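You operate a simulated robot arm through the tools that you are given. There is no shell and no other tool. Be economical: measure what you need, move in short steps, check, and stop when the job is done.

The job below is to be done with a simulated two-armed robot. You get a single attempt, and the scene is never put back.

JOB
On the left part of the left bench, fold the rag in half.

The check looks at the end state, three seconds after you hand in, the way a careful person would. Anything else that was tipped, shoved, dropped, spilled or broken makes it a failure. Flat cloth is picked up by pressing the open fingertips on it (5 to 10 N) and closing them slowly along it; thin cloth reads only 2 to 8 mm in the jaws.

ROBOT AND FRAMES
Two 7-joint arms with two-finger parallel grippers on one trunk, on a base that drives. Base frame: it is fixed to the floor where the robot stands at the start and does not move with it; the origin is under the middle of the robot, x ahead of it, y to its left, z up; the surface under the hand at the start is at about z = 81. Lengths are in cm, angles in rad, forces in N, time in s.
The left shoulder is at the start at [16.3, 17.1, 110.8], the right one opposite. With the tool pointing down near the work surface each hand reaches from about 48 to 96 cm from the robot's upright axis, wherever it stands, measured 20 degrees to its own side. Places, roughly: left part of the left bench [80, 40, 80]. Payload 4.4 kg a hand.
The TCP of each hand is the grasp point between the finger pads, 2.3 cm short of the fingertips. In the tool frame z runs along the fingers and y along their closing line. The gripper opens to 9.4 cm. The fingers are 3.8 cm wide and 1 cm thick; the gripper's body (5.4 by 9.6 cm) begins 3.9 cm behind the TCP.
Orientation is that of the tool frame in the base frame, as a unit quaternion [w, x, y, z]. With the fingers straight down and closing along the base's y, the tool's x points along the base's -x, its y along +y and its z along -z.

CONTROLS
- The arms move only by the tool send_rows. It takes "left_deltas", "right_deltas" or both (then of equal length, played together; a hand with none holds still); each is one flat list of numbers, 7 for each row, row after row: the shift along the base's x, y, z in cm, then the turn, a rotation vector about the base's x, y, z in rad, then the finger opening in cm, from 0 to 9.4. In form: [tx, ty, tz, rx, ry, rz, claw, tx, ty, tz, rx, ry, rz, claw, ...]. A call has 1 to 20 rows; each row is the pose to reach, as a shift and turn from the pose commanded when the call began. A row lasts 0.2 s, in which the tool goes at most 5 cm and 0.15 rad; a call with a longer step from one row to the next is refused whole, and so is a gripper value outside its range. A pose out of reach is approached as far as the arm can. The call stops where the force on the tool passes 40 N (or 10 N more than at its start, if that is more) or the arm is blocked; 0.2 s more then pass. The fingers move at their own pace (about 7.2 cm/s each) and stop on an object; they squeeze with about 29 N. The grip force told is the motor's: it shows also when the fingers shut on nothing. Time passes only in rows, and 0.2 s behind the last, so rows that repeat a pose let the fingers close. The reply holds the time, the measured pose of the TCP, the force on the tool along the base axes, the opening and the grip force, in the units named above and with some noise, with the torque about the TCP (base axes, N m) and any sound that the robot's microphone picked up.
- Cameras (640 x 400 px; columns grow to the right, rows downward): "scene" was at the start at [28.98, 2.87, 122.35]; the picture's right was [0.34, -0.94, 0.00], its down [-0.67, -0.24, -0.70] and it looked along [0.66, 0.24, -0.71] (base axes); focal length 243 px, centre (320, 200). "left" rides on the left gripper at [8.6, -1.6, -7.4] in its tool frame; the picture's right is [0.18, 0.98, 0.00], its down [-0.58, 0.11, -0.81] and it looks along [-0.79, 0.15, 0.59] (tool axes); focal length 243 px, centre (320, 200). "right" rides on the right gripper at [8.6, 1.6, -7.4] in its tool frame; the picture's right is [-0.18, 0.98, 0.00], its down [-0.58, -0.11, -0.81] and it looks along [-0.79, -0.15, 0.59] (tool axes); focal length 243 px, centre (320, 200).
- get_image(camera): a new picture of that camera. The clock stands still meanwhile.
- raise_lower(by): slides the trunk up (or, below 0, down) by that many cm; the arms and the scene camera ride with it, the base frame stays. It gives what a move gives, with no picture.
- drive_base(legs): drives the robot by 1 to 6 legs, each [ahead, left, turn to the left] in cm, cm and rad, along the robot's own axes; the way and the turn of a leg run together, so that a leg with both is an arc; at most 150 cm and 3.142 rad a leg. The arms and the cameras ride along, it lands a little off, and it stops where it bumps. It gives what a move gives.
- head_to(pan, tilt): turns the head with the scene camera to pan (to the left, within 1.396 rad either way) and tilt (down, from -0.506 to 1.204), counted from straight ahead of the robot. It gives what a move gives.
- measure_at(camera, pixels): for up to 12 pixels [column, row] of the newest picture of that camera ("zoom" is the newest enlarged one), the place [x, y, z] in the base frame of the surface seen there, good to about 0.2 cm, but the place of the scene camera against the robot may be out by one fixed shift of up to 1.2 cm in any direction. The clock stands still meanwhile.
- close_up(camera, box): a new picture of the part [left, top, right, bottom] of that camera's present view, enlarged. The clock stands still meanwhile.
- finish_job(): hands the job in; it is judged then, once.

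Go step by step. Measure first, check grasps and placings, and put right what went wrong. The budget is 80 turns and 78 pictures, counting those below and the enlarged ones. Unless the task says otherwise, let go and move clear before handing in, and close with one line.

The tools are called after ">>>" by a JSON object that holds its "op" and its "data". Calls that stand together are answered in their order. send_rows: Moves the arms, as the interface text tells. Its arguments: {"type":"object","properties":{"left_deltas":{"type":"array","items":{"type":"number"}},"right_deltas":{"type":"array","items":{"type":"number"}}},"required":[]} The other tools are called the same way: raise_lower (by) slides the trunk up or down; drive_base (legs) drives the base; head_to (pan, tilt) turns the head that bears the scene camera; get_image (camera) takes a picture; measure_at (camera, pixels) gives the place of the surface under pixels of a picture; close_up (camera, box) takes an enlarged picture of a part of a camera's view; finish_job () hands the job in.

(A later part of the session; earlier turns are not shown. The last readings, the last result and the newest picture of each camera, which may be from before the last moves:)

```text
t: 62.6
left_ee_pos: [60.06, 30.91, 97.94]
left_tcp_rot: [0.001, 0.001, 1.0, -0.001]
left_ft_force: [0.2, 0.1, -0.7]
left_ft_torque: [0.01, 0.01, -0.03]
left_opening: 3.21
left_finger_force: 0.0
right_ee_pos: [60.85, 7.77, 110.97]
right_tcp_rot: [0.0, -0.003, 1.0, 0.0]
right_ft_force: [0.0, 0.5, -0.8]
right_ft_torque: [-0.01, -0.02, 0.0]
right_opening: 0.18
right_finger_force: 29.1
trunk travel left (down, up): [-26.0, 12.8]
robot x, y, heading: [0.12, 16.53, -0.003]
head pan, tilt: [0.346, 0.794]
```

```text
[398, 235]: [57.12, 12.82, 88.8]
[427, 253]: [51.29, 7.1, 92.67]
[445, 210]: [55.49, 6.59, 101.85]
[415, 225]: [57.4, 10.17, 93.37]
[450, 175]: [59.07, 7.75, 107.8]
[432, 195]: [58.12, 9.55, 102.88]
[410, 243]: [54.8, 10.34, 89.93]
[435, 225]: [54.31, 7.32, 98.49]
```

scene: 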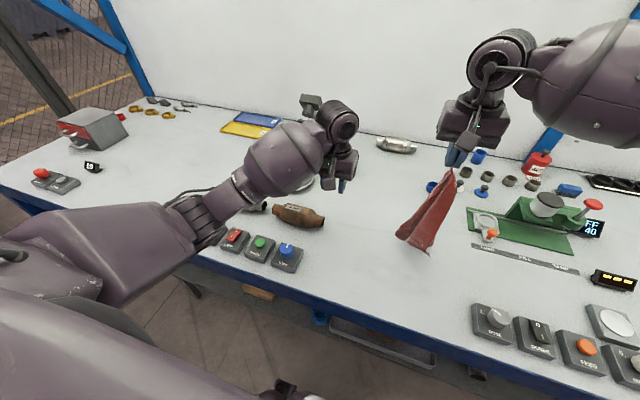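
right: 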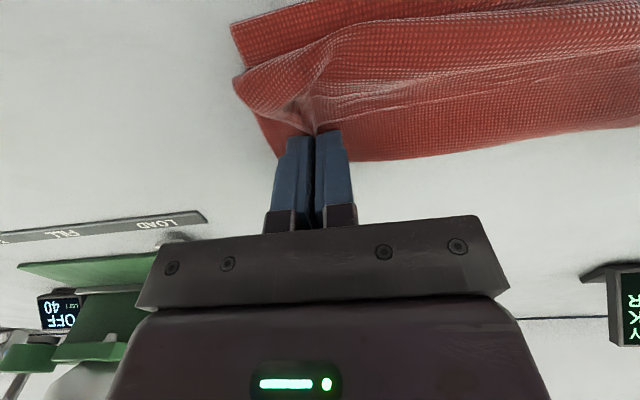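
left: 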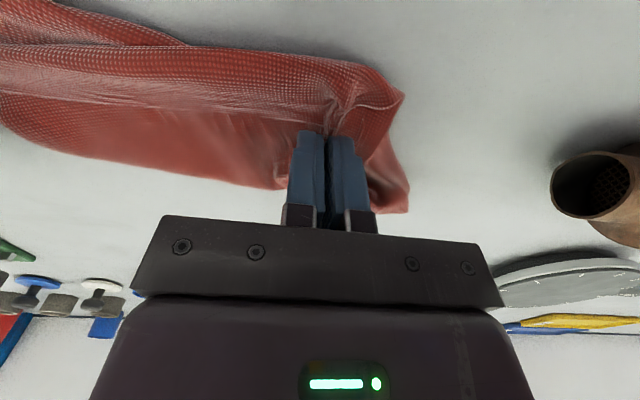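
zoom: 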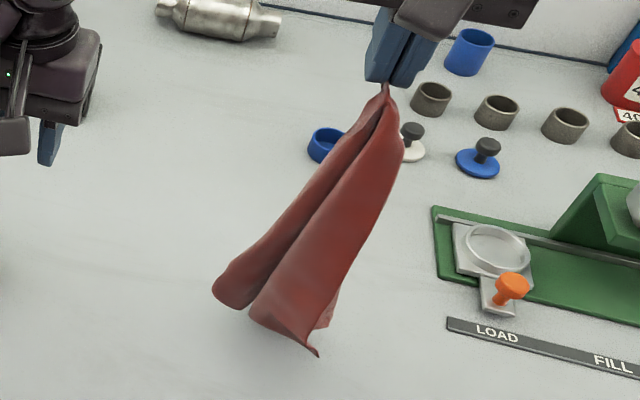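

The rag hangs as a loose bundle, with one corner nearest the robot at (51,7,92). I'll lay it down forward and to the right with the right hand so it spreads, then pull the rest open.

>>> {"op": "send_rows", "data": {"right_deltas": [0, 0, -3, 0, 0, 0, 0, 0, 0, -6, 0, 0, 0, 0, 0, -0.5, -8.5, 0, 0, 0, 0, 0.8, -1, -10, 0, 0, 0, 0, 1.8, -1.8, -11.7, 0, 0, 0, 0, 2.8, -2.6, -13.4, 0, 0, 0, 0, 3.8, -3.4, -15.1, 0, 0, 0, 0, 4.8, -4.2, -16.8, 0, 0, 0, 0, 5.8, -5, -18.5, 0, 0, 0, 0, 6.8, -5.8, -20.2, 0, 0, 0, 0, 7.8, -6.6, -21.9, 0, 0, 0, 0, 8.8, -7.4, -23.6, 0, 0, 0, 0, 9.6, -8, -25.2, 0, 0, 0, 0, 10.2, -8.5, -26.4, 0, 0, 0, 0]}}

>>> {"op": "close_up", "data": {"camera": "scene", "box": [340, 150, 520, 280]}}

```text
t: 65.6
left_ee_pos: [60.1, 31.01, 97.81]
left_tcp_rot: [0.0, 0.002, 1.0, 0.0]
left_ft_force: [0.1, 0.5, 0.1]
left_ft_torque: [0.02, -0.01, -0.02]
left_opening: 3.17
left_finger_force: 0.1
right_ee_pos: [71.15, -0.98, 84.41]
right_tcp_rot: [0.0, -0.002, 1.0, 0.0]
right_ft_force: [0.4, -0.2, 0.0]
right_ft_torque: [0.01, 0.0, -0.01]
right_opening: 0.22
right_finger_force: 29.0
trunk travel left (down, up): [-26.0, 12.8]
robot x, y, heading: [0.29, 16.4, -0.004]
head pan, tilt: [0.346, 0.794]
```

```text
3.08 times, centred on (430, 215) of scene
```

zoom: 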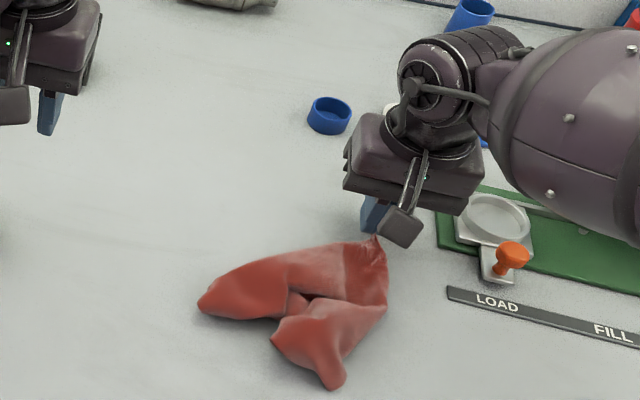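

The rag spread into two lobes: one ends left at zoom (205,303), one toward the robot at (330,385). I'll measure them.

>>> {"op": "measure_at", "data": {"camera": "zoom", "pixels": [[207, 303], [225, 290], [240, 310], [375, 245], [330, 382], [278, 335], [305, 298], [280, 262], [380, 310], [330, 340], [300, 270], [345, 290]]}}

>>> {"op": "send_rows", "data": {"left_deltas": [-2, -3, 0, 0, 0, 0, 3.2, -4, -6, 0, 0, 0, 0, 3.2, -6, -9, -2, 0, 0, 0, 3.2]}}

>>> {"op": "get_image", "data": {"camera": "left"}}

```text
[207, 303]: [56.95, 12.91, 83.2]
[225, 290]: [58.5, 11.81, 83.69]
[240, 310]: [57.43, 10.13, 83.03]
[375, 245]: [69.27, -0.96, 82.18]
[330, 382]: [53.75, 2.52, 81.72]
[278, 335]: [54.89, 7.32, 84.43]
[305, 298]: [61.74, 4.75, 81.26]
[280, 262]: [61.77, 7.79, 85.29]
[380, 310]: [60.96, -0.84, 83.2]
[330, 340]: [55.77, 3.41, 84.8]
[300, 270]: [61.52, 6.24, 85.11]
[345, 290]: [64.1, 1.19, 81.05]
```

```text
t: 66.4
left_ee_pos: [53.73, 21.9, 96.11]
left_tcp_rot: [0.0, 0.002, 1.0, 0.0]
left_ft_force: [0.9, -0.5, -0.4]
left_ft_torque: [0.0, -0.01, -0.01]
left_opening: 3.18
left_finger_force: 0.1
right_ee_pos: [71.08, -0.99, 84.59]
right_tcp_rot: [0.0, -0.002, 1.0, 0.0]
right_ft_force: [-0.6, -0.4, -0.2]
right_ft_torque: [0.03, -0.02, 0.04]
right_opening: 0.2
right_finger_force: 29.6
trunk travel left (down, up): [-26.0, 12.8]
robot x, y, heading: [0.0, 16.28, -0.004]
head pan, tilt: [0.346, 0.794]
```

```text
19 pictures are left
```

left: 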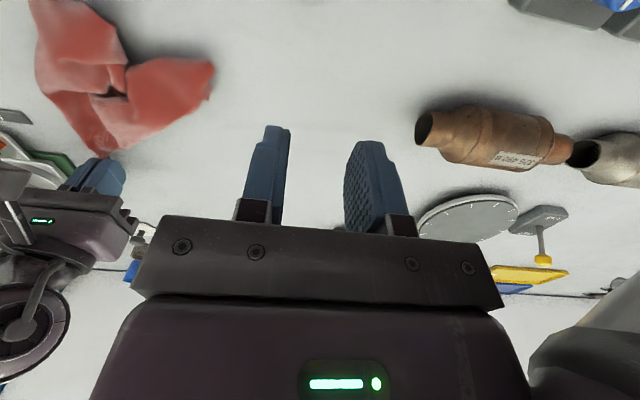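

I'll enlarge the rag in the left camera to see the layers.

>>> {"op": "close_up", "data": {"camera": "left", "box": [20, 0, 240, 170]}}

```text
2.35 times, centred on (130, 85) of left
```

zoom: 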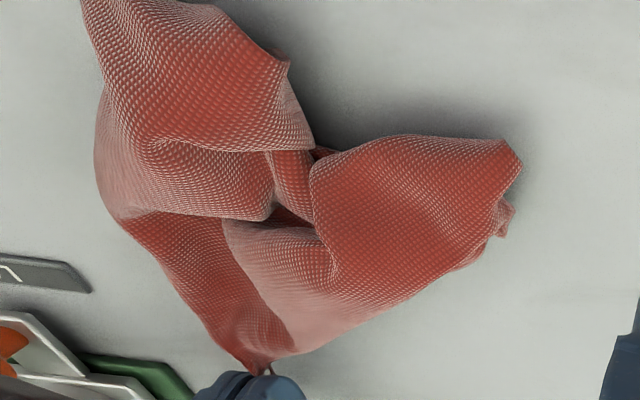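

The left lobe ends in visible cloth edges at zoom (505,145)–(520,165) and (510,225). I'll measure these points.

>>> {"op": "measure_at", "data": {"camera": "zoom", "pixels": [[503, 145], [518, 165], [497, 205], [508, 225], [496, 233], [460, 200], [400, 290], [285, 65], [310, 145], [90, 10], [400, 150], [250, 365]]}}

```text
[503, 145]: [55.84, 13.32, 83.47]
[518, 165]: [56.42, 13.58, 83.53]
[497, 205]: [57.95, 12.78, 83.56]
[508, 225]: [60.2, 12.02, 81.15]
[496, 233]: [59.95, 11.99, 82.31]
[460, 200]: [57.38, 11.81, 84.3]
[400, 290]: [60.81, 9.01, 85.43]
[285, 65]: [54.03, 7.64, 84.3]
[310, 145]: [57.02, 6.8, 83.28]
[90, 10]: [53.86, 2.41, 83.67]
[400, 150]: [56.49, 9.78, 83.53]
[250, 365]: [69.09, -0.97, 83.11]
```

Corner B of the far edge appears to be at (60.2,12.0), with the lobe end spanning x≈56–60. I'll grip this whole end with the left hand, closing across the lobe, so I can stretch the far edge between the two hands.

>>> {"op": "send_rows", "data": {"left_deltas": [0.7, -1.6, 0, 0, 0, -0.145, 6.5, 1.4, -3.2, -1, 0, 0, -0.29, 6.5, 2.1, -4.8, -2, 0, 0, -0.435, 6.5, 2.8, -6.4, -3, 0, 0, -0.58, 6.5, 3.6, -8, -4, 0, 0, -0.725, 6.5, 4.3, -9.7, -5, 0, 0, -0.87, 6.5, 4.3, -9.7, -8, 0, 0, -0.87, 6.5, 4.3, -9.7, -10.5, 0, 0, -0.87, 6.5, 4.3, -9.7, -12, 0, 0, -0.87, 6.5, 4.3, -9.7, -12.3, 0, 0, -0.87, 6.5, 4.3, -9.7, -12.3, 0, 0, -0.87, 5, 4.3, -9.7, -12.3, 0, 0, -0.87, 3.8, 4.3, -9.7, -12.3, 0, 0, -0.87, 2.6, 4.3, -9.7, -12.3, 0, 0, -0.87, 1.4, 4.3, -9.7, -12.3, 0, 0, -0.87, 0.4, 4.3, -9.7, -12.3, 0, 0, -0.87, 0, 4.3, -9.7, -12.3, 0, 0, -0.87, 0]}}

>>> {"op": "get_image", "data": {"camera": "left"}}

```text
t: 70.0
left_ee_pos: [58.23, 12.23, 83.74]
left_tcp_rot: [0.0, 0.423, 0.906, 0.001]
left_ft_force: [0.0, -0.8, 1.0]
left_ft_torque: [-0.02, 0.0, 0.04]
left_opening: 0.35
left_finger_force: 29.2
right_ee_pos: [71.09, -0.89, 84.52]
right_tcp_rot: [0.0, -0.001, 1.0, 0.0]
right_ft_force: [0.9, -0.4, 0.8]
right_ft_torque: [0.02, -0.01, -0.01]
right_opening: 0.18
right_finger_force: 29.3
trunk travel left (down, up): [-26.0, 12.8]
robot x, y, heading: [0.2, 16.02, -0.002]
head pan, tilt: [0.346, 0.794]
```

```text
17 pictures are left
```

left: 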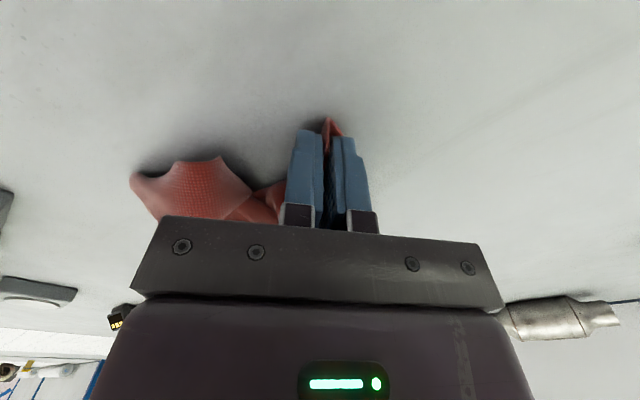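

The end is gripped (0.35 cm). I'll lift both hands together, turn the left one back square, and let the rag hang between them.

>>> {"op": "send_rows", "data": {"left_deltas": [0, 0, 2.2, 0, 0, 0.1, 0, 0.4, 0.7, 4.4, 0, 0, 0.2, 0, 0.8, 1.4, 6.6, 0, 0, 0.3, 0, 1.2, 2.1, 8.8, 0, 0, 0.4, 0, 1.6, 2.8, 11, 0, 0, 0.5, 0, 2, 3.5, 13.2, 0, 0, 0.6, 0, 2.4, 4.2, 15.4, 0, 0, 0.7, 0, 2.8, 4.9, 17.6, 0, 0, 0.8, 0, 3.3, 5.6, 20, 0, 0, 0.87, 0, 3.8, 6.3, 22.3, 0, 0, 0.87, 0], "right_deltas": [0, 0, 2.1, 0, 0, 0, 0, -1, 0.3, 4.2, 0, 0, 0, 0, -2, 0.6, 6.4, 0, 0, 0, 0, -3, 0.9, 8.6, 0, 0, 0, 0, -4, 1.2, 10.8, 0, 0, 0, 0, -5, 1.5, 13, 0, 0, 0, 0, -6, 1.8, 15.2, 0, 0, 0, 0, -7, 2, 17.4, 0, 0, 0, 0, -8, 2.2, 19.5, 0, 0, 0, 0, -9.1, 2.4, 21.5, 0, 0, 0, 0]}}

>>> {"op": "close_up", "data": {"camera": "scene", "box": [340, 130, 520, 260]}}

```text
t: 72.2
left_ee_pos: [61.98, 18.58, 106.23]
left_tcp_rot: [0.0, 0.004, 1.0, -0.002]
left_ft_force: [-5.6, -19.0, -1.1]
left_ft_torque: [-0.24, 0.12, -0.57]
left_opening: 0.42
left_finger_force: 29.0
right_ee_pos: [62.05, 1.76, 106.26]
right_tcp_rot: [0.001, -0.002, 1.0, 0.001]
right_ft_force: [5.6, 19.2, 0.8]
right_ft_torque: [0.47, -0.1, -0.41]
right_opening: 0.22
right_finger_force: 29.5
trunk travel left (down, up): [-26.0, 12.8]
robot x, y, heading: [0.03, 16.28, -0.002]
head pan, tilt: [0.346, 0.794]
```

```text
3.08 times, centred on (430, 195) of scene
```

zoom: 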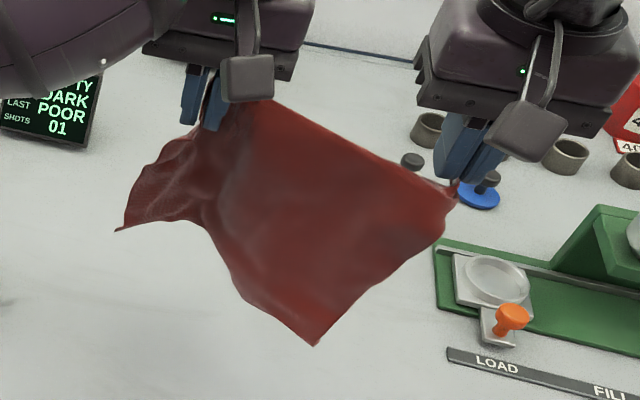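

The rag now hangs open as a single sheet, rotated about 20° (lower corner at zoom (315,345), left corner at (120,228)). I'll level it by raising the right hand and lowering the left, move back, and lay it flat going forward.

>>> {"op": "send_rows", "data": {"left_deltas": [-1.8, -0.4, -0.6, 0, 0, 0, 0, -3.6, -0.5, -1.2, 0, 0, 0, 0, -5.4, -0.5, -1.8, 0, 0, 0, 0, -7.2, -0.5, -2.4, 0, 0, 0, 0, -9, -0.5, -3, 0, 0, 0, 0, -9, -0.5, -5, 0, 0, 0, 0, -9, -0.5, -7, 0, 0, 0, 0, -7.6, -0.5, -8.2, 0, 0, 0, 0, -6.2, -0.5, -9.4, 0, 0, 0, 0, -4.8, -0.5, -10.6, 0, 0, 0, 0, -3.4, -0.5, -11.8, 0, 0, 0, 0, -2, -0.5, -13, 0, 0, 0, 0, -0.6, -0.5, -14.3, 0, 0, 0, 0, 0.8, -0.5, -15.6, 0, 0, 0, 0, 2.2, -0.5, -16.9, 0, 0, 0, 0, 3.6, -0.5, -18.2, 0, 0, 0, 0, 5, -0.5, -19.5, 0, 0, 0, 0, 6.4, -0.5, -20.7, 0, 0, 0, 0, 8, -0.5, -21.9, 0, 0, 0, 0], "right_deltas": [-1.8, 0.2, 0.6, 0, 0, 0, 0, -3.6, 0.3, 1.2, 0, 0, 0, 0, -5.4, 0.3, 1.8, 0, 0, 0, 0, -7.2, 0.3, 2.4, 0, 0, 0, 0, -9, 0.3, 3, 0, 0, 0, 0, -9, 0.3, 1, 0, 0, 0, 0, -9, 0.3, -1, 0, 0, 0, 0, -7.5, 0.3, -2.8, 0, 0, 0, 0, -6, 0.3, -4.6, 0, 0, 0, 0, -4.5, 0.3, -6.4, 0, 0, 0, 0, -3, 0.3, -8.2, 0, 0, 0, 0, -1.5, 0.3, -10, 0, 0, 0, 0, 0, 0.3, -11.8, 0, 0, 0, 0, 1.5, 0.3, -13.6, 0, 0, 0, 0, 3, 0.3, -15.4, 0, 0, 0, 0, 4.5, 0.3, -17.2, 0, 0, 0, 0, 6, 0.3, -19, 0, 0, 0, 0, 7.5, 0.3, -20.6, 0, 0, 0, 0, 9, 0.3, -21.8, 0, 0, 0, 0]}}

>>> {"op": "close_up", "data": {"camera": "scene", "box": [320, 150, 500, 290]}}

```text
t: 76.2
left_ee_pos: [70.05, 18.25, 84.07]
left_tcp_rot: [-0.001, 0.002, 1.0, 0.0]
left_ft_force: [-1.6, -5.5, -0.5]
left_ft_torque: [-0.07, 0.0, -0.16]
left_opening: 0.33
left_finger_force: 29.1
right_ee_pos: [71.16, 1.83, 84.51]
right_tcp_rot: [0.0, -0.002, 1.0, 0.0]
right_ft_force: [1.0, 4.7, -0.1]
right_ft_torque: [0.13, -0.02, -0.11]
right_opening: 0.18
right_finger_force: 28.2
trunk travel left (down, up): [-26.0, 12.8]
robot x, y, heading: [0.35, 16.43, -0.002]
head pan, tilt: [0.346, 0.794]
```

```text
2.86 times, centred on (410, 220) of scene
```

zoom: 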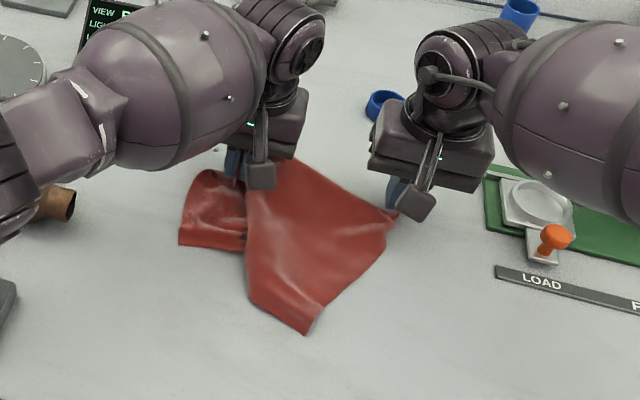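

The rag is almost flat, with one pleat running from the left grip and a left flap at zoom (180,240). I'll release the left hand, back away, and look.

>>> {"op": "send_rows", "data": {"left_deltas": [0, 0, 0, 0, 0, 0, 1.5, 0, 0, 0, 0, 0, 0, 3.5, 0, 0, 0, 0, 0, 0, 5, 0, 0, 3, 0, 0, 0, 5, 0, 0, 7, 0, 0, 0, 5, 0, 3, 10, 0, 0, 0, 5, 0, 7, 11, 0, 0, 0, 5, 0, 11, 12, 0, 0, 0, 5]}}

>>> {"op": "close_up", "data": {"camera": "scene", "box": [330, 180, 490, 290]}}

>>> {"op": "measure_at", "data": {"camera": "zoom", "pixels": [[160, 208], [175, 130], [250, 100], [260, 150], [250, 230], [340, 355], [270, 300], [170, 205], [250, 225], [230, 140], [300, 120], [210, 180]]}}

```text
t: 78.0
left_ee_pos: [70.21, 29.47, 96.34]
left_tcp_rot: [0.0, 0.002, 1.0, 0.001]
left_ft_force: [0.5, 0.6, 0.0]
left_ft_torque: [0.01, 0.04, 0.0]
left_opening: 4.99
left_finger_force: 0.1
right_ee_pos: [70.96, 1.98, 84.45]
right_tcp_rot: [0.0, -0.002, 1.0, 0.001]
right_ft_force: [0.3, 0.0, 0.4]
right_ft_torque: [0.01, 0.0, -0.01]
right_opening: 0.18
right_finger_force: 28.7
trunk travel left (down, up): [-26.0, 12.8]
robot x, y, heading: [0.06, 16.35, -0.004]
head pan, tilt: [0.346, 0.794]
```

```text
3.64 times, centred on (410, 235) of scene
```

zoom: 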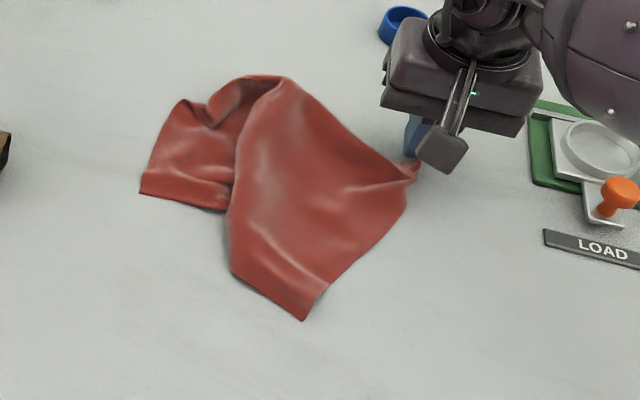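

```text
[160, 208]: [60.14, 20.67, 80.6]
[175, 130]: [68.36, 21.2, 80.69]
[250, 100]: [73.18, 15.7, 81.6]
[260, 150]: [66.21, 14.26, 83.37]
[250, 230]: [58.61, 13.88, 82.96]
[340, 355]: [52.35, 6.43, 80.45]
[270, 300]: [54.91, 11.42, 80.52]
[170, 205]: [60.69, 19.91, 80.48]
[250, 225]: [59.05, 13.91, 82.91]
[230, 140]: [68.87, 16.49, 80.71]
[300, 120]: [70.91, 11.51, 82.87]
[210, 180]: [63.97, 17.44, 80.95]
```

The rag is nearly open; only one pleat remains, with the left flap too far right. I'll measure the flap's corner and outline more exactly before pulling it left.

>>> {"op": "measure_at", "data": {"camera": "zoom", "pixels": [[142, 191], [150, 165], [180, 105], [188, 103], [210, 122], [245, 80], [285, 82], [225, 207], [228, 268], [303, 317], [155, 180], [185, 165]]}}

```text
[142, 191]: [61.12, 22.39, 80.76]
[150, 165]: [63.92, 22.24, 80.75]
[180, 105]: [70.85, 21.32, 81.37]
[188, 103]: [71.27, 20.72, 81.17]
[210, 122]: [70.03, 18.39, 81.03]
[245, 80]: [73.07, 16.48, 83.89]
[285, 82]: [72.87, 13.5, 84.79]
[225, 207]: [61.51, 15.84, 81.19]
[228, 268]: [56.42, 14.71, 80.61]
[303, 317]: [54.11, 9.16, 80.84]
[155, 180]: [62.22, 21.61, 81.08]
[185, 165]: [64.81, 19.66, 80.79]
```

The flap's free edge runs from (61.1,22.4) to (71,21.3). I'll pinch it at (65,20.4) with the left hand and draw it 6.5 cm to the left.

>>> {"op": "send_rows", "data": {"left_deltas": [-2, -3, -2, 0, 0, 0, 3, -4, -6, -4, 0, 0, 0, 3, -5.2, -9, -6, 0, 0, 0, 3, -5.2, -9, -9, 0, 0, 0, 3, -5.2, -9, -12, 0, 0, 0, 3, -5.2, -9, -12.8, 0, 0, 0, 3, -5.2, -9, -13, 0, 0, 0, 3, -5.2, -9, -13.1, 0, 0, 0, 3, -5.2, -9, -13.1, 0, 0, 0, 2.4, -5.2, -9, -13.1, 0, 0, 0, 1.8, -5.2, -9, -13.1, 0, 0, 0, 1.2, -5.2, -9, -13.1, 0, 0, 0, 0.6, -5.2, -9, -13.1, 0, 0, 0, 0, -5.2, -9, -13.1, 0, 0, 0, 0]}}

```text
t: 80.1
left_ee_pos: [65.15, 19.99, 83.48]
left_tcp_rot: [0.004, 0.002, 1.0, -0.001]
left_ft_force: [-1.8, 2.0, 20.0]
left_ft_torque: [0.11, 0.22, 0.01]
left_opening: 0.23
left_finger_force: 24.3
right_ee_pos: [71.05, 1.76, 84.41]
right_tcp_rot: [0.0, -0.002, 1.0, 0.0]
right_ft_force: [0.2, -0.7, 0.8]
right_ft_torque: [0.01, 0.02, -0.01]
right_opening: 0.18
right_finger_force: 29.0
trunk travel left (down, up): [-26.0, 12.8]
robot x, y, heading: [-0.14, 16.25, -0.003]
head pan, tilt: [0.346, 0.794]
stopped in row 10 (left hand): the force on the tool passed its limit at 40 N (the readings are from after the stop); the commanded pose is now the measured one
```

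The call stopped on force (40 N), but the jaws closed on cloth (0.23 cm). I'll rise slightly and draw the flap to the left.

>>> {"op": "send_rows", "data": {"left_deltas": [0, 0, 0.4, 0, 0, 0, 0, 0, 0.8, 1.2, 0, 0, 0, 0, 0.2, 2.2, 1.5, 0, 0, 0, 0, 0.4, 3.6, 1.5, 0, 0, 0, 0, 0.6, 5, 1.5, 0, 0, 0, 0, 0.8, 6.3, 1.2, 0, 0, 0, 0, 0.8, 7, 0.8, 0, 0, 0, 0]}}

>>> {"op": "close_up", "data": {"camera": "scene", "box": [310, 170, 490, 290]}}

```text
t: 81.7
left_ee_pos: [65.79, 27.26, 83.95]
left_tcp_rot: [0.002, 0.002, 1.0, 0.0]
left_ft_force: [0.6, -2.1, 0.7]
left_ft_torque: [-0.01, 0.0, -0.02]
left_opening: 0.21
left_finger_force: 28.9
right_ee_pos: [71.0, 1.92, 84.34]
right_tcp_rot: [0.0, -0.001, 1.0, 0.0]
right_ft_force: [0.0, 2.1, -0.5]
right_ft_torque: [0.03, 0.04, -0.05]
right_opening: 0.19
right_finger_force: 28.9
trunk travel left (down, up): [-26.0, 12.8]
robot x, y, heading: [-0.09, 16.55, 0.001]
head pan, tilt: [0.346, 0.794]
```

```text
3.33 times, centred on (400, 230) of scene
```

zoom: 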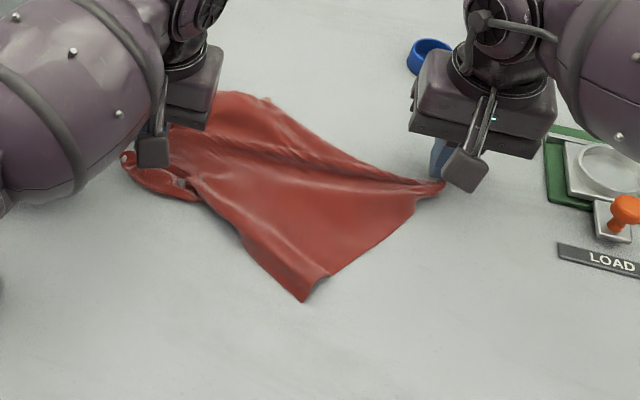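

The pleat pulled out and the rag is almost fully spread. I'll release both hands gently, rise clear, and inspect.

>>> {"op": "send_rows", "data": {"left_deltas": [0, 0, -0.3, 0, 0, 0, 0, 0, 0, -0.3, 0, 0, 0, 1, 0, 0, -0.3, 0, 0, 0, 2, 0, 0, -0.3, 0, 0, 0, 3.2, 0, 0, 2, 0, 0, 0, 3.2, 0, 0, 6, 0, 0, 0, 3.2, 0, 1, 10, 0, 0, 0, 3.2, -1, 3, 14, 0, 0, 0, 3.2], "right_deltas": [0, 0, -0.6, 0, 0, 0, 0, 0, 0, -0.6, 0, 0, 0, 1, 0, 0, -0.6, 0, 0, 0, 2, 0, 0, -0.6, 0, 0, 0, 3.2, 0, 0, 2, 0, 0, 0, 3.2, 0, 0, 6, 0, 0, 0, 3.2, 0, -2, 10, 0, 0, 0, 3.2, 0, -5, 13, 0, 0, 0, 3.2]}}

>>> {"op": "close_up", "data": {"camera": "scene", "box": [310, 170, 490, 290]}}

>>> {"op": "measure_at", "data": {"camera": "zoom", "pixels": [[305, 298], [430, 190], [265, 98], [230, 92], [130, 160], [200, 190], [180, 150], [215, 150], [150, 190], [350, 165], [300, 180], [250, 250]]}}

```text
t: 83.5
left_ee_pos: [64.79, 30.31, 98.26]
left_tcp_rot: [0.003, 0.002, 1.0, -0.001]
left_ft_force: [-0.3, -0.8, 0.7]
left_ft_torque: [0.0, -0.01, 0.01]
left_opening: 3.21
left_finger_force: 0.0
right_ee_pos: [70.91, -3.18, 97.43]
right_tcp_rot: [0.0, -0.003, 1.0, -0.001]
right_ft_force: [0.1, 0.4, -0.6]
right_ft_torque: [0.0, 0.0, 0.01]
right_opening: 3.18
right_finger_force: 0.1
trunk travel left (down, up): [-26.0, 12.8]
robot x, y, heading: [0.46, 16.39, 0.002]
head pan, tilt: [0.346, 0.794]
```

```text
3.33 times, centred on (400, 230) of scene
```

zoom: 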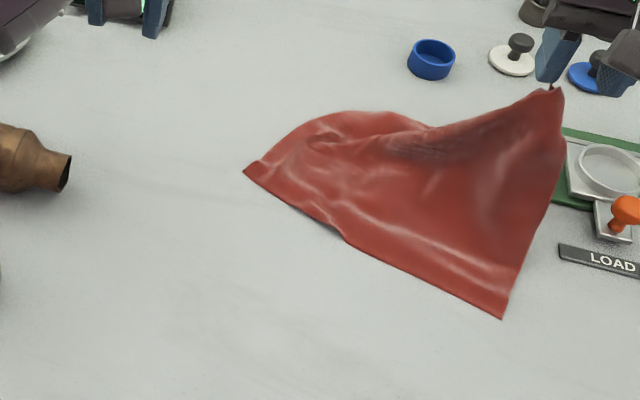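

```text
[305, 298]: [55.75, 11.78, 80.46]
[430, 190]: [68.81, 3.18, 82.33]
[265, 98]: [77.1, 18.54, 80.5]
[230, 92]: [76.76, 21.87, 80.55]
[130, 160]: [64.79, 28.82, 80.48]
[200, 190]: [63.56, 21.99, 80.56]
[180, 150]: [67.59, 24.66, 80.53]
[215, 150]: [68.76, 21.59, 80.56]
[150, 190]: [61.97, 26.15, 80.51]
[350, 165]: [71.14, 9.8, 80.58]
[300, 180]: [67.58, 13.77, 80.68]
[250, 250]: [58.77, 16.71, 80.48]
```

The rag is still stuck to the right gripper at zoom (550,92), even though it reads 3.2 cm open. I'll look at it with the right camera.

>>> {"op": "get_image", "data": {"camera": "right"}}

```text
11 pictures are left
```

right: 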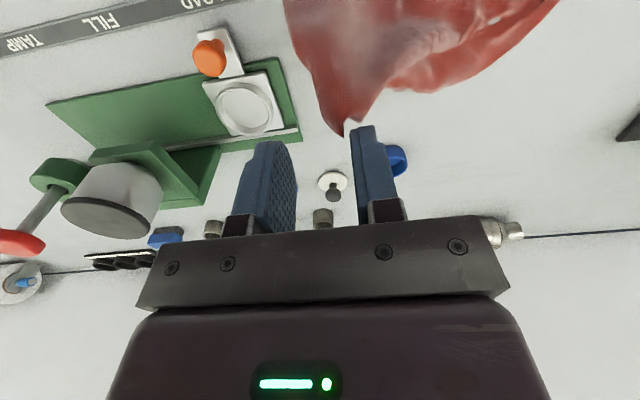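

The cloth corner is hooked on one fingertip of the right hand. I'll close that gripper on it to hold the corner again and lay it back down on the bench.

>>> {"op": "send_rows", "data": {"right_deltas": [0, 0, 0, 0, 0, 0, 1.5, 0, 0, 0, 0, 0, 0, 0, 0, 0, -2, 0, 0, 0, 0, 0.5, 0, -5, 0, 0, 0, 0, 1, 0, -8, 0, 0, 0, 0, 1.5, 0, -11, 0, 0, 0, 0, 2, 0, -13.1, 0, 0, 0, 0]}}

>>> {"op": "close_up", "data": {"camera": "scene", "box": [340, 160, 520, 290]}}

>>> {"op": "measure_at", "data": {"camera": "zoom", "pixels": [[140, 190], [160, 165], [200, 150], [240, 140], [280, 135], [320, 140], [360, 150], [400, 180], [420, 220], [415, 260], [390, 310], [250, 240]]}}

```text
t: 85.1
left_ee_pos: [64.85, 30.24, 98.1]
left_tcp_rot: [0.003, 0.002, 1.0, 0.0]
left_ft_force: [0.7, -0.4, 0.0]
left_ft_torque: [-0.03, 0.03, -0.02]
left_opening: 3.18
left_finger_force: 0.0
right_ee_pos: [73.06, -3.14, 84.07]
right_tcp_rot: [0.0, -0.001, 1.0, -0.001]
right_ft_force: [0.0, 0.2, -0.1]
right_ft_torque: [0.04, 0.04, 0.02]
right_opening: 0.16
right_finger_force: 28.5
trunk travel left (down, up): [-26.0, 12.8]
robot x, y, heading: [-0.24, 16.27, -0.002]
head pan, tilt: [0.346, 0.794]
```

```text
3.08 times, centred on (430, 225) of scene
```

zoom: 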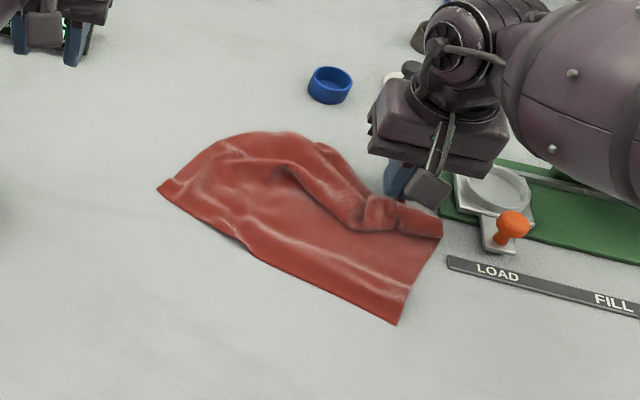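

```text
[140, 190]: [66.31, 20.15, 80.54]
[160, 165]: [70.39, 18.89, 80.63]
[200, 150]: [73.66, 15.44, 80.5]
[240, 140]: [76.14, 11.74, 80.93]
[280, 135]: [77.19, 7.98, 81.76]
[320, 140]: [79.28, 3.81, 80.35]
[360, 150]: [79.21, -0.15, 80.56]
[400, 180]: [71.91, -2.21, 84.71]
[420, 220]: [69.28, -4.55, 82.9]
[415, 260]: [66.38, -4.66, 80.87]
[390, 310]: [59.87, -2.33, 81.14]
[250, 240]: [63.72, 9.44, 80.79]
```

The rag lies with its far-right part folded over near the right gripper. I'll lift the right hand and move it forward to draw that corner outward, then check whether it's held.

>>> {"op": "send_rows", "data": {"right_deltas": [0, 0, 3, 0, 0, 0, 0, 0.5, 0, 6, 0, 0, 0, 0, 1.5, -0.5, 8, 0, 0, 0, 0, 3, -1, 8, 0, 0, 0, 0, 4.5, -1.5, 7, 0, 0, 0, 0, 5, -1.5, 5, 0, 0, 0, 0, 5.5, -1.5, 2.5, 0, 0, 0, 0, 6, -1.5, 0.4, 0, 0, 0, 0]}}

>>> {"op": "close_up", "data": {"camera": "scene", "box": [340, 150, 520, 280]}}

>>> {"op": "measure_at", "data": {"camera": "zoom", "pixels": [[160, 215], [190, 180], [240, 165], [290, 160], [330, 170], [360, 190], [400, 210], [435, 250], [420, 290], [397, 345], [240, 270], [320, 320]]}}

```text
t: 86.9
left_ee_pos: [64.85, 30.26, 98.16]
left_tcp_rot: [0.003, 0.002, 1.0, 0.0]
left_ft_force: [0.0, 0.5, 0.3]
left_ft_torque: [0.02, -0.02, 0.01]
left_opening: 3.21
left_finger_force: 0.0
right_ee_pos: [77.79, -4.59, 87.25]
right_tcp_rot: [0.0, -0.002, 1.0, 0.0]
right_ft_force: [-1.0, 0.5, -0.4]
right_ft_torque: [-0.04, -0.01, -0.02]
right_opening: 0.12
right_finger_force: 29.0
right hand out of reach, approached as far as the arm can: row 7, 8
trunk travel left (down, up): [-26.0, 12.8]
robot x, y, heading: [0.34, 16.64, -0.003]
head pan, tilt: [0.346, 0.794]
```

```text
3.08 times, centred on (430, 215) of scene
```

zoom: 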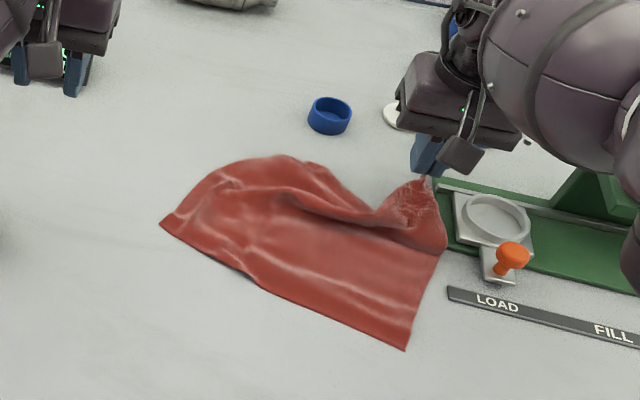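

```text
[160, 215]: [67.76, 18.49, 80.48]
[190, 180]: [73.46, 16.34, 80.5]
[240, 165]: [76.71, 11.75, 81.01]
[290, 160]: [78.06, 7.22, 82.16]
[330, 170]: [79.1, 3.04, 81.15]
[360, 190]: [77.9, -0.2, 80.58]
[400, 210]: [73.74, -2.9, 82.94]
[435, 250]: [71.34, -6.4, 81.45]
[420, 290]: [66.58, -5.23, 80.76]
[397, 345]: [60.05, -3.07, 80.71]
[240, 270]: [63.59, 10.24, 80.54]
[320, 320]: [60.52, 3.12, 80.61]
```

Corner A is held again, and the near edge is now straight and clean from (67.5,19) to (59.5,−3.3). I'll use that near edge instead: first drop the corner away from the fixture by opening wide with a small shake.

>>> {"op": "send_rows", "data": {"right_deltas": [-1, 0.5, 1, 0, 0, 0, 0, -2, 1.5, 1, 0, 0, 0, 0, -2, 1.5, 1, 0, 0, 0, 3, -2, 1.5, 1, 0, 0, 0, 6, -2, 3.5, 1, 0, 0, 0, 6, -2, 0.5, 1.5, 0, 0, 0, 6, -2, 3.5, 1.5, 0, 0, 0, 6, -2, 1.5, 5, 0, 0, 0, 6, -2, 1.5, 9, 0, 0, 0, 6]}}

>>> {"op": "close_up", "data": {"camera": "scene", "box": [340, 150, 520, 280]}}

>>> {"op": "measure_at", "data": {"camera": "zoom", "pixels": [[163, 224], [185, 235], [210, 252], [240, 272], [300, 302], [345, 322], [375, 336], [400, 345], [405, 335], [412, 310], [430, 250], [180, 200]]}}

```text
t: 88.9
left_ee_pos: [64.87, 30.43, 98.29]
left_tcp_rot: [0.003, 0.001, 1.0, 0.0]
left_ft_force: [0.2, 1.1, -0.2]
left_ft_torque: [-0.04, -0.03, 0.03]
left_opening: 3.21
left_finger_force: 0.1
right_ee_pos: [75.76, -2.92, 96.29]
right_tcp_rot: [0.0, -0.002, 1.0, 0.0]
right_ft_force: [0.4, 0.1, 0.0]
right_ft_torque: [-0.06, -0.02, -0.01]
right_opening: 6.0
right_finger_force: 0.1
trunk travel left (down, up): [-26.0, 12.8]
robot x, y, heading: [0.19, 16.62, -0.0]
head pan, tilt: [0.346, 0.794]
```

```text
3.08 times, centred on (430, 215) of scene
```

zoom: 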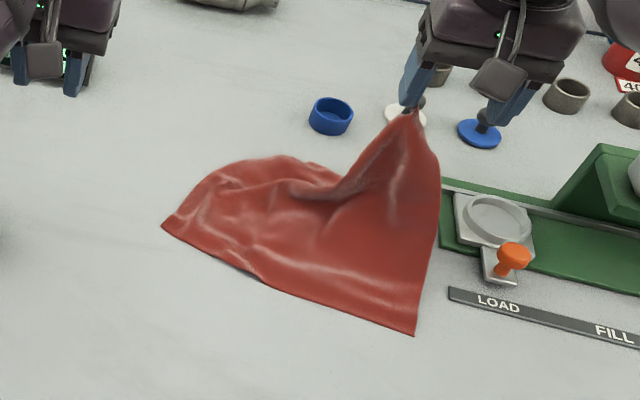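

```text
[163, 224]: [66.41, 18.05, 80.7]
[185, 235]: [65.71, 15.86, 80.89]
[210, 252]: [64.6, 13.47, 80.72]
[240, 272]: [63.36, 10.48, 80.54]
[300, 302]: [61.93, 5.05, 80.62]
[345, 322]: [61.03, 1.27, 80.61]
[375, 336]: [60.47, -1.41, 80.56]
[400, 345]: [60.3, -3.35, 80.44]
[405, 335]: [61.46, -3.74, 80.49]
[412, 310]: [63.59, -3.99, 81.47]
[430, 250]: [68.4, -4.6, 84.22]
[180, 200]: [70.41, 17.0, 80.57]
```

Corner A still clings to the right hand's left finger. I'll lower it to the bench, pin the cloth beside it with the closed left fingers, and then pull the right hand free.

>>> {"op": "send_rows", "data": {"left_deltas": [1, -4, -1, 0, 0, 0, 1, 2, -8, -2, 0, 0, 0, 0, 3, -12, -4, 0, 0, 0, 0, 3.5, -16, -6, 0, 0, 0, 0, 4, -20, -8, 0, 0, 0, 0, 4, -21, -11, 0, 0, 0, 0, 4, -21, -13.5, 0, 0, 0, 0, 4, -21, -14.5, 0, 0, 0, 0, 4, -21, -14.8, 0, 0, 0, 0], "right_deltas": [-1, 0.3, -3, 0, 0, 0, 6, -2, 0.3, -6, 0, 0, 0, 6, -3, 0.3, -9, 0, 0, 0, 6, -3.8, 0.3, -11, 0, 0, 0, 6, -3.8, 0.3, -12.2, 0, 0, 0, 6, -3.8, 0.3, -12.2, 0, 0, 0, 6, -3.8, 0.3, -12.2, 0, 0, 0, 6, -3.8, 0.3, -12.2, 0, 0, 0, 6, -3.8, 0.3, -12.2, 0, 0, 0, 6]}}

```text
t: 90.9
left_ee_pos: [68.92, 9.18, 83.36]
left_tcp_rot: [0.005, 0.003, 1.0, 0.0]
left_ft_force: [1.7, 1.2, 11.0]
left_ft_torque: [0.06, 0.1, -0.03]
left_opening: 0.01
left_finger_force: 29.1
right_ee_pos: [71.78, -2.94, 84.01]
right_tcp_rot: [-0.001, -0.003, 1.0, 0.0]
right_ft_force: [0.4, 0.1, 0.4]
right_ft_torque: [0.04, -0.04, 0.0]
right_opening: 6.0
right_finger_force: 0.0
trunk travel left (down, up): [-26.0, 12.8]
robot x, y, heading: [-0.21, 16.21, -0.0]
head pan, tilt: [0.346, 0.794]
```

The left hand pins the cloth with 11 N. I'll pull the right hand straight up and watch the forces.

>>> {"op": "send_rows", "data": {"right_deltas": [0, 0, 4, 0, 0, 0, 6, 0, 0, 8, 0, 0, 0, 6, 0, 0, 12, 0, 0, 0, 6, 0, 0, 15, 0, 0, 0, 6, 0, 0, 18, 0, 0, 0, 6]}}

>>> {"op": "close_up", "data": {"camera": "scene", "box": [340, 120, 540, 270]}}

```text
t: 92.1
left_ee_pos: [68.81, 9.1, 83.3]
left_tcp_rot: [0.004, 0.001, 1.0, 0.0]
left_ft_force: [1.4, -0.2, 24.9]
left_ft_torque: [0.02, 0.23, 0.01]
left_opening: 0.0
left_finger_force: 28.7
right_ee_pos: [71.61, -2.85, 102.11]
right_tcp_rot: [0.0, -0.001, 1.0, 0.0]
right_ft_force: [-0.9, -0.1, -0.2]
right_ft_torque: [-0.03, 0.02, 0.0]
right_opening: 6.02
right_finger_force: 0.1
trunk travel left (down, up): [-26.0, 12.8]
robot x, y, heading: [0.13, 16.04, 0.002]
head pan, tilt: [0.346, 0.794]
```

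```text
2.67 times, centred on (440, 195) of scene
```

zoom: 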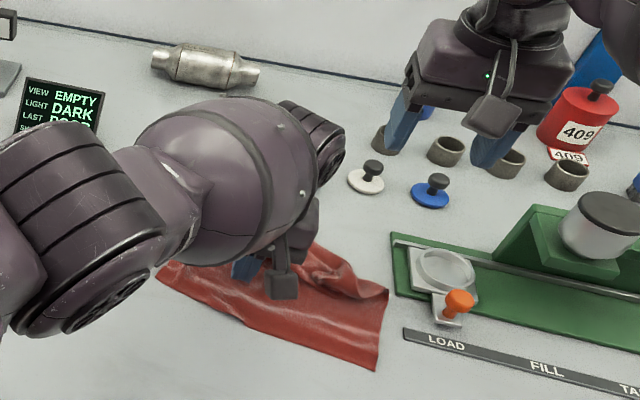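

The right hand is free. I'll measure the near edge for the regrip.

>>> {"op": "measure_at", "data": {"camera": "zoom", "pixels": [[158, 277], [164, 281], [185, 292], [220, 310], [260, 330], [300, 346], [340, 360], [360, 366], [377, 369], [382, 345], [387, 295], [330, 255]]}}

>>> {"op": "send_rows", "data": {"left_deltas": [0, 0, 2, 0, 0, 0, 0, 0, 0, 6, 0, 0, 0, 1, 0, 2, 10, 0, 0, 0, 3, -2, 5, 12, 0, 0, 0, 3, -5, 7, 12, 0, 0, 0, 3]}}

```text
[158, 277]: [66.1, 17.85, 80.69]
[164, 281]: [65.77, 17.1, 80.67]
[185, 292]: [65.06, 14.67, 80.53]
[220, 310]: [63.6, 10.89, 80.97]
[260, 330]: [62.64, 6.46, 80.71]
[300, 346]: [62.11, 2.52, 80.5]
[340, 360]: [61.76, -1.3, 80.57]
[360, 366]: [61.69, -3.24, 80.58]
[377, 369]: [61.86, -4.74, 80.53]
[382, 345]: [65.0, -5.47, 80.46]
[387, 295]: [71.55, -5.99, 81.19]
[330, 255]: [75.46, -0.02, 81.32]
```

```text
t: 93.3
left_ee_pos: [63.59, 16.27, 95.21]
left_tcp_rot: [0.003, 0.003, 1.0, 0.0]
left_ft_force: [-0.3, -1.2, 0.1]
left_ft_torque: [0.02, 0.0, 0.02]
left_opening: 2.98
left_finger_force: 0.1
right_ee_pos: [71.86, -2.68, 102.07]
right_tcp_rot: [0.0, -0.002, 1.0, 0.0]
right_ft_force: [-0.4, -0.3, -0.6]
right_ft_torque: [-0.02, -0.01, -0.03]
right_opening: 5.99
right_finger_force: 0.0
trunk travel left (down, up): [-26.0, 12.8]
robot x, y, heading: [-0.19, 16.51, 0.001]
head pan, tilt: [0.346, 0.794]
```

The near edge runs from D (66.1,17.9) to C (61.8,−4.8). Gripping this edge and folding the rest under it toward +x will leave no hem. I'll bring both hands to its ends, just above the cloth.

>>> {"op": "send_rows", "data": {"left_deltas": [0.3, -0.3, -2, 0, 0, -0.12, 3, 0.7, -0.9, -4, 0, 0, -0.24, 3, 0.7, -0.9, -6, 0, 0, -0.33, 3, 0.7, -0.9, -8, 0, 0, -0.33, 3, 0.7, -0.9, -9.5, 0, 0, -0.33, 3, 0.7, -0.9, -11, 0, 0, -0.33, 3, 0.7, -0.9, -11.2, 0, 0, -0.33, 3], "right_deltas": [-3, 0.2, -2.5, 0, 0, 0, 3, -6, 0.3, -5, 0, 0, 0, 3, -9, 0.5, -7.5, 0, 0, 0, 3, -11.2, 0.6, -10.5, 0, 0, 0, 3, -11.2, 0.6, -14, 0, 0, 0, 3, -11.2, 0.6, -17.5, 0, 0, 0, 3, -11.2, 0.6, -18, 0, 0, 0, 3]}}

>>> {"op": "get_image", "data": {"camera": "scene"}}

```text
t: 94.9
left_ee_pos: [64.65, 15.18, 83.87]
left_tcp_rot: [0.003, 0.166, 0.986, -0.001]
left_ft_force: [-0.5, 0.2, 0.1]
left_ft_torque: [-0.01, 0.0, -0.01]
left_opening: 3.01
left_finger_force: 0.0
right_ee_pos: [60.66, -2.19, 84.19]
right_tcp_rot: [-0.001, -0.002, 1.0, 0.0]
right_ft_force: [0.6, -0.6, -0.9]
right_ft_torque: [-0.01, 0.0, 0.01]
right_opening: 3.0
right_finger_force: 0.0
trunk travel left (down, up): [-26.0, 12.8]
robot x, y, heading: [0.5, 16.29, -0.006]
head pan, tilt: [0.346, 0.794]
```

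```text
6 pictures are left
```

scene: 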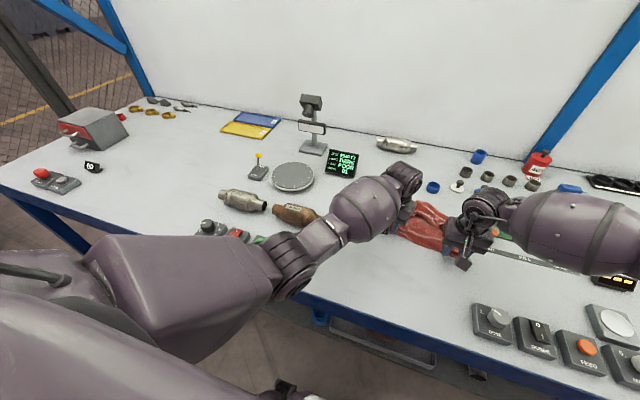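

Both hands are in place (left 64.65, 15.2; right 60.7, −2.2). I'll press down in small steps.

>>> {"op": "send_rows", "data": {"left_deltas": [0, 0, -0.2, 0, 0, 0, 3, 0, 0, -0.35, 0, 0, 0, 3, 0, 0, -0.45, 0, 0, 0, 3], "right_deltas": [0, 0, -0.4, 0, 0, 0, 3, 0, 0, -0.6, 0, 0, 0, 3, 0, 0, -0.7, 0, 0, 0, 3]}}

```text
t: 95.7
left_ee_pos: [64.53, 15.23, 83.48]
left_tcp_rot: [0.002, 0.166, 0.986, 0.0]
left_ft_force: [0.1, 0.2, -1.5]
left_ft_torque: [-0.01, -0.02, 0.01]
left_opening: 3.0
left_finger_force: 0.0
right_ee_pos: [60.81, -2.19, 83.53]
right_tcp_rot: [0.0, -0.002, 1.0, 0.0]
right_ft_force: [0.9, -1.2, 7.3]
right_ft_torque: [-0.02, -0.03, 0.02]
right_opening: 2.96
right_finger_force: 0.0
trunk travel left (down, up): [-26.0, 12.8]
robot x, y, heading: [0.24, 16.26, -0.001]
head pan, tilt: [0.346, 0.794]
```

The right hand presses with 7 N. The left needs a little more, then I'll close both slowly.

>>> {"op": "send_rows", "data": {"left_deltas": [0, 0, -0.12, 0, 0, 0, 3, 0, 0, -0.2, 0, 0, 0, 3, 0, 0, -0.2, 0, 0, 0, 2.6, 0, 0, -0.2, 0, 0, 0, 2.2, 0, 0, -0.2, 0, 0, 0, 1.8, 0, 0, -0.2, 0, 0, 0, 1.4, 0, 0, -0.2, 0, 0, 0, 1.0, 0, 0, -0.2, 0, 0, 0, 0.6, 0, 0, -0.2, 0, 0, 0, 0.2, 0, 0, -0.2, 0, 0, 0, 0, 0, 0, -0.2, 0, 0, 0, 0], "right_deltas": [0, 0, 0, 0, 0, 0, 3, 0, 0, 0, 0, 0, 0, 3, 0, 0, 0, 0, 0, 0, 2.6, 0, 0, 0, 0, 0, 0, 2.2, 0, 0, 0, 0, 0, 0, 1.8, 0, 0, 0, 0, 0, 0, 1.4, 0, 0, 0, 0, 0, 0, 1.0, 0, 0, 0, 0, 0, 0, 0.6, 0, 0, 0, 0, 0, 0, 0.2, 0, 0, 0, 0, 0, 0, 0, 0, 0, 0, 0, 0, 0, 0]}}

```text
t: 98.1
left_ee_pos: [64.56, 15.13, 83.39]
left_tcp_rot: [0.003, 0.167, 0.986, -0.001]
left_ft_force: [-2.6, -11.3, 12.3]
left_ft_torque: [-0.25, 0.02, 0.04]
left_opening: 0.22
left_finger_force: 28.8
right_ee_pos: [60.7, -2.14, 83.46]
right_tcp_rot: [0.001, -0.002, 1.0, 0.001]
right_ft_force: [1.3, 11.9, 8.3]
right_ft_torque: [0.27, -0.11, 0.07]
right_opening: 0.18
right_finger_force: 29.2
trunk travel left (down, up): [-26.0, 12.8]
robot x, y, heading: [0.14, 15.96, -0.002]
head pan, tilt: [0.346, 0.794]
```

Both hands hold the edge (0.22 and 0.18 cm, with about 11 N of tension between them). I'll lift so the rag hangs, square up, move back to x=58, and shake gently.

>>> {"op": "send_rows", "data": {"left_deltas": [0, -0.3, 1, 0, 0, 0, 0, 0, -0.2, 3, 0, 0, 0.03, 0, -0.5, -0.1, 6, 0, 0, 0.08, 0, -1.2, 0, 9, 0, 0, 0.13, 0, -2, 0.2, 12, 0, 0, 0.18, 0, -3, 0.3, 15, 0, 0, 0.23, 0, -4, 0.4, 18, 0, 0, 0.28, 0, -5, 0.5, 21, 0, 0, 0.33, 0, -6, 0.5, 24, 0, 0, 0.33, 0, -6.5, 0.5, 28, 0, 0, 0.33, 0, -6.5, 0.5, 24, 0, 0, 0.33, 0, -6.5, 0.5, 28, 0, 0, 0.33, 0, -6.5, 0.5, 24, 0, 0, 0.33, 0, -6.5, 0.5, 24, 0, 0, 0.33, 0, -6.5, 0.5, 24, 0, 0, 0.33, 0], "right_deltas": [0, 0.2, 1, 0, 0, 0, 0, 0, 0.3, 3, 0, 0, 0, 0, 0, 0.4, 6, 0, 0, 0, 0, -0.3, 0.6, 9, 0, 0, 0, 0, -0.6, 0.7, 12, 0, 0, 0, 0, -1, 0.8, 15, 0, 0, 0, 0, -1.5, 0.9, 18, 0, 0, 0, 0, -2, 1, 21, 0, 0, 0, 0, -2.4, 1, 24, 0, 0, 0, 0, -2.7, 1, 28, 0, 0, 0, 0, -2.7, 1, 24, 0, 0, 0, 0, -2.7, 1, 28, 0, 0, 0, 0, -2.7, 1, 24, 0, 0, 0, 0, -2.7, 1, 24, 0, 0, 0, 0, -2.7, 1, 24, 0, 0, 0, 0]}}

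>>> {"op": "close_up", "data": {"camera": "scene", "box": [340, 120, 540, 280]}}

>>> {"op": "measure_at", "data": {"camera": "zoom", "pixels": [[150, 300], [200, 330], [250, 345], [300, 350], [350, 350], [400, 340], [200, 250], [300, 250], [400, 270], [420, 300], [160, 200], [420, 220]]}}

```text
t: 101.3
left_ee_pos: [58.28, 15.93, 107.34]
left_tcp_rot: [0.002, 0.002, 1.0, 0.0]
left_ft_force: [0.1, -2.3, -0.2]
left_ft_torque: [-0.02, 0.04, -0.04]
left_opening: 0.21
left_finger_force: 29.3
right_ee_pos: [58.26, -1.33, 107.24]
right_tcp_rot: [-0.001, -0.001, 1.0, 0.001]
right_ft_force: [0.4, 1.8, -0.7]
right_ft_torque: [0.03, 0.0, 0.01]
right_opening: 0.21
right_finger_force: 29.5
trunk travel left (down, up): [-26.0, 12.8]
robot x, y, heading: [0.12, 16.25, -0.005]
head pan, tilt: [0.346, 0.794]
```

```text
2.50 times, centred on (440, 200) of scene
```

zoom: 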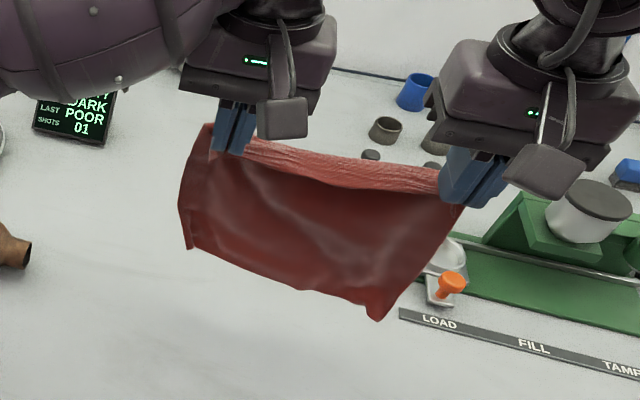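

```text
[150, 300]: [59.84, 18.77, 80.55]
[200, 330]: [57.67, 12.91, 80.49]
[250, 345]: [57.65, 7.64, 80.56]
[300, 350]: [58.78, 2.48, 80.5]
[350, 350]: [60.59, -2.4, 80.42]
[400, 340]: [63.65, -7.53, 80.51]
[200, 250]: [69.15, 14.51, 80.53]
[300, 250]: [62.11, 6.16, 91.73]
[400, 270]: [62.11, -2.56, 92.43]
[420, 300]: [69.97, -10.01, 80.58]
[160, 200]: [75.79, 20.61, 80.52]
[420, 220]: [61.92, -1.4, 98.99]
```

The rag hangs as one clean flat sheet from its near edge. I'll measure the bottom edge before laying it.

>>> {"op": "measure_at", "data": {"camera": "zoom", "pixels": [[192, 243], [230, 260], [280, 282], [330, 292], [372, 312], [380, 312], [182, 205], [455, 215], [350, 180], [260, 160]]}}

```text
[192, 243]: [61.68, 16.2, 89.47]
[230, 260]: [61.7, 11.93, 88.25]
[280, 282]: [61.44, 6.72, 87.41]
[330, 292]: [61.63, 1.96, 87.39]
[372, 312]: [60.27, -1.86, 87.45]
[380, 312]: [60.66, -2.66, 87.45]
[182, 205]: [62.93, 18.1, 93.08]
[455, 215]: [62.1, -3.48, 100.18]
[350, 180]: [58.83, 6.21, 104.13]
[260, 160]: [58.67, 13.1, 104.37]
```

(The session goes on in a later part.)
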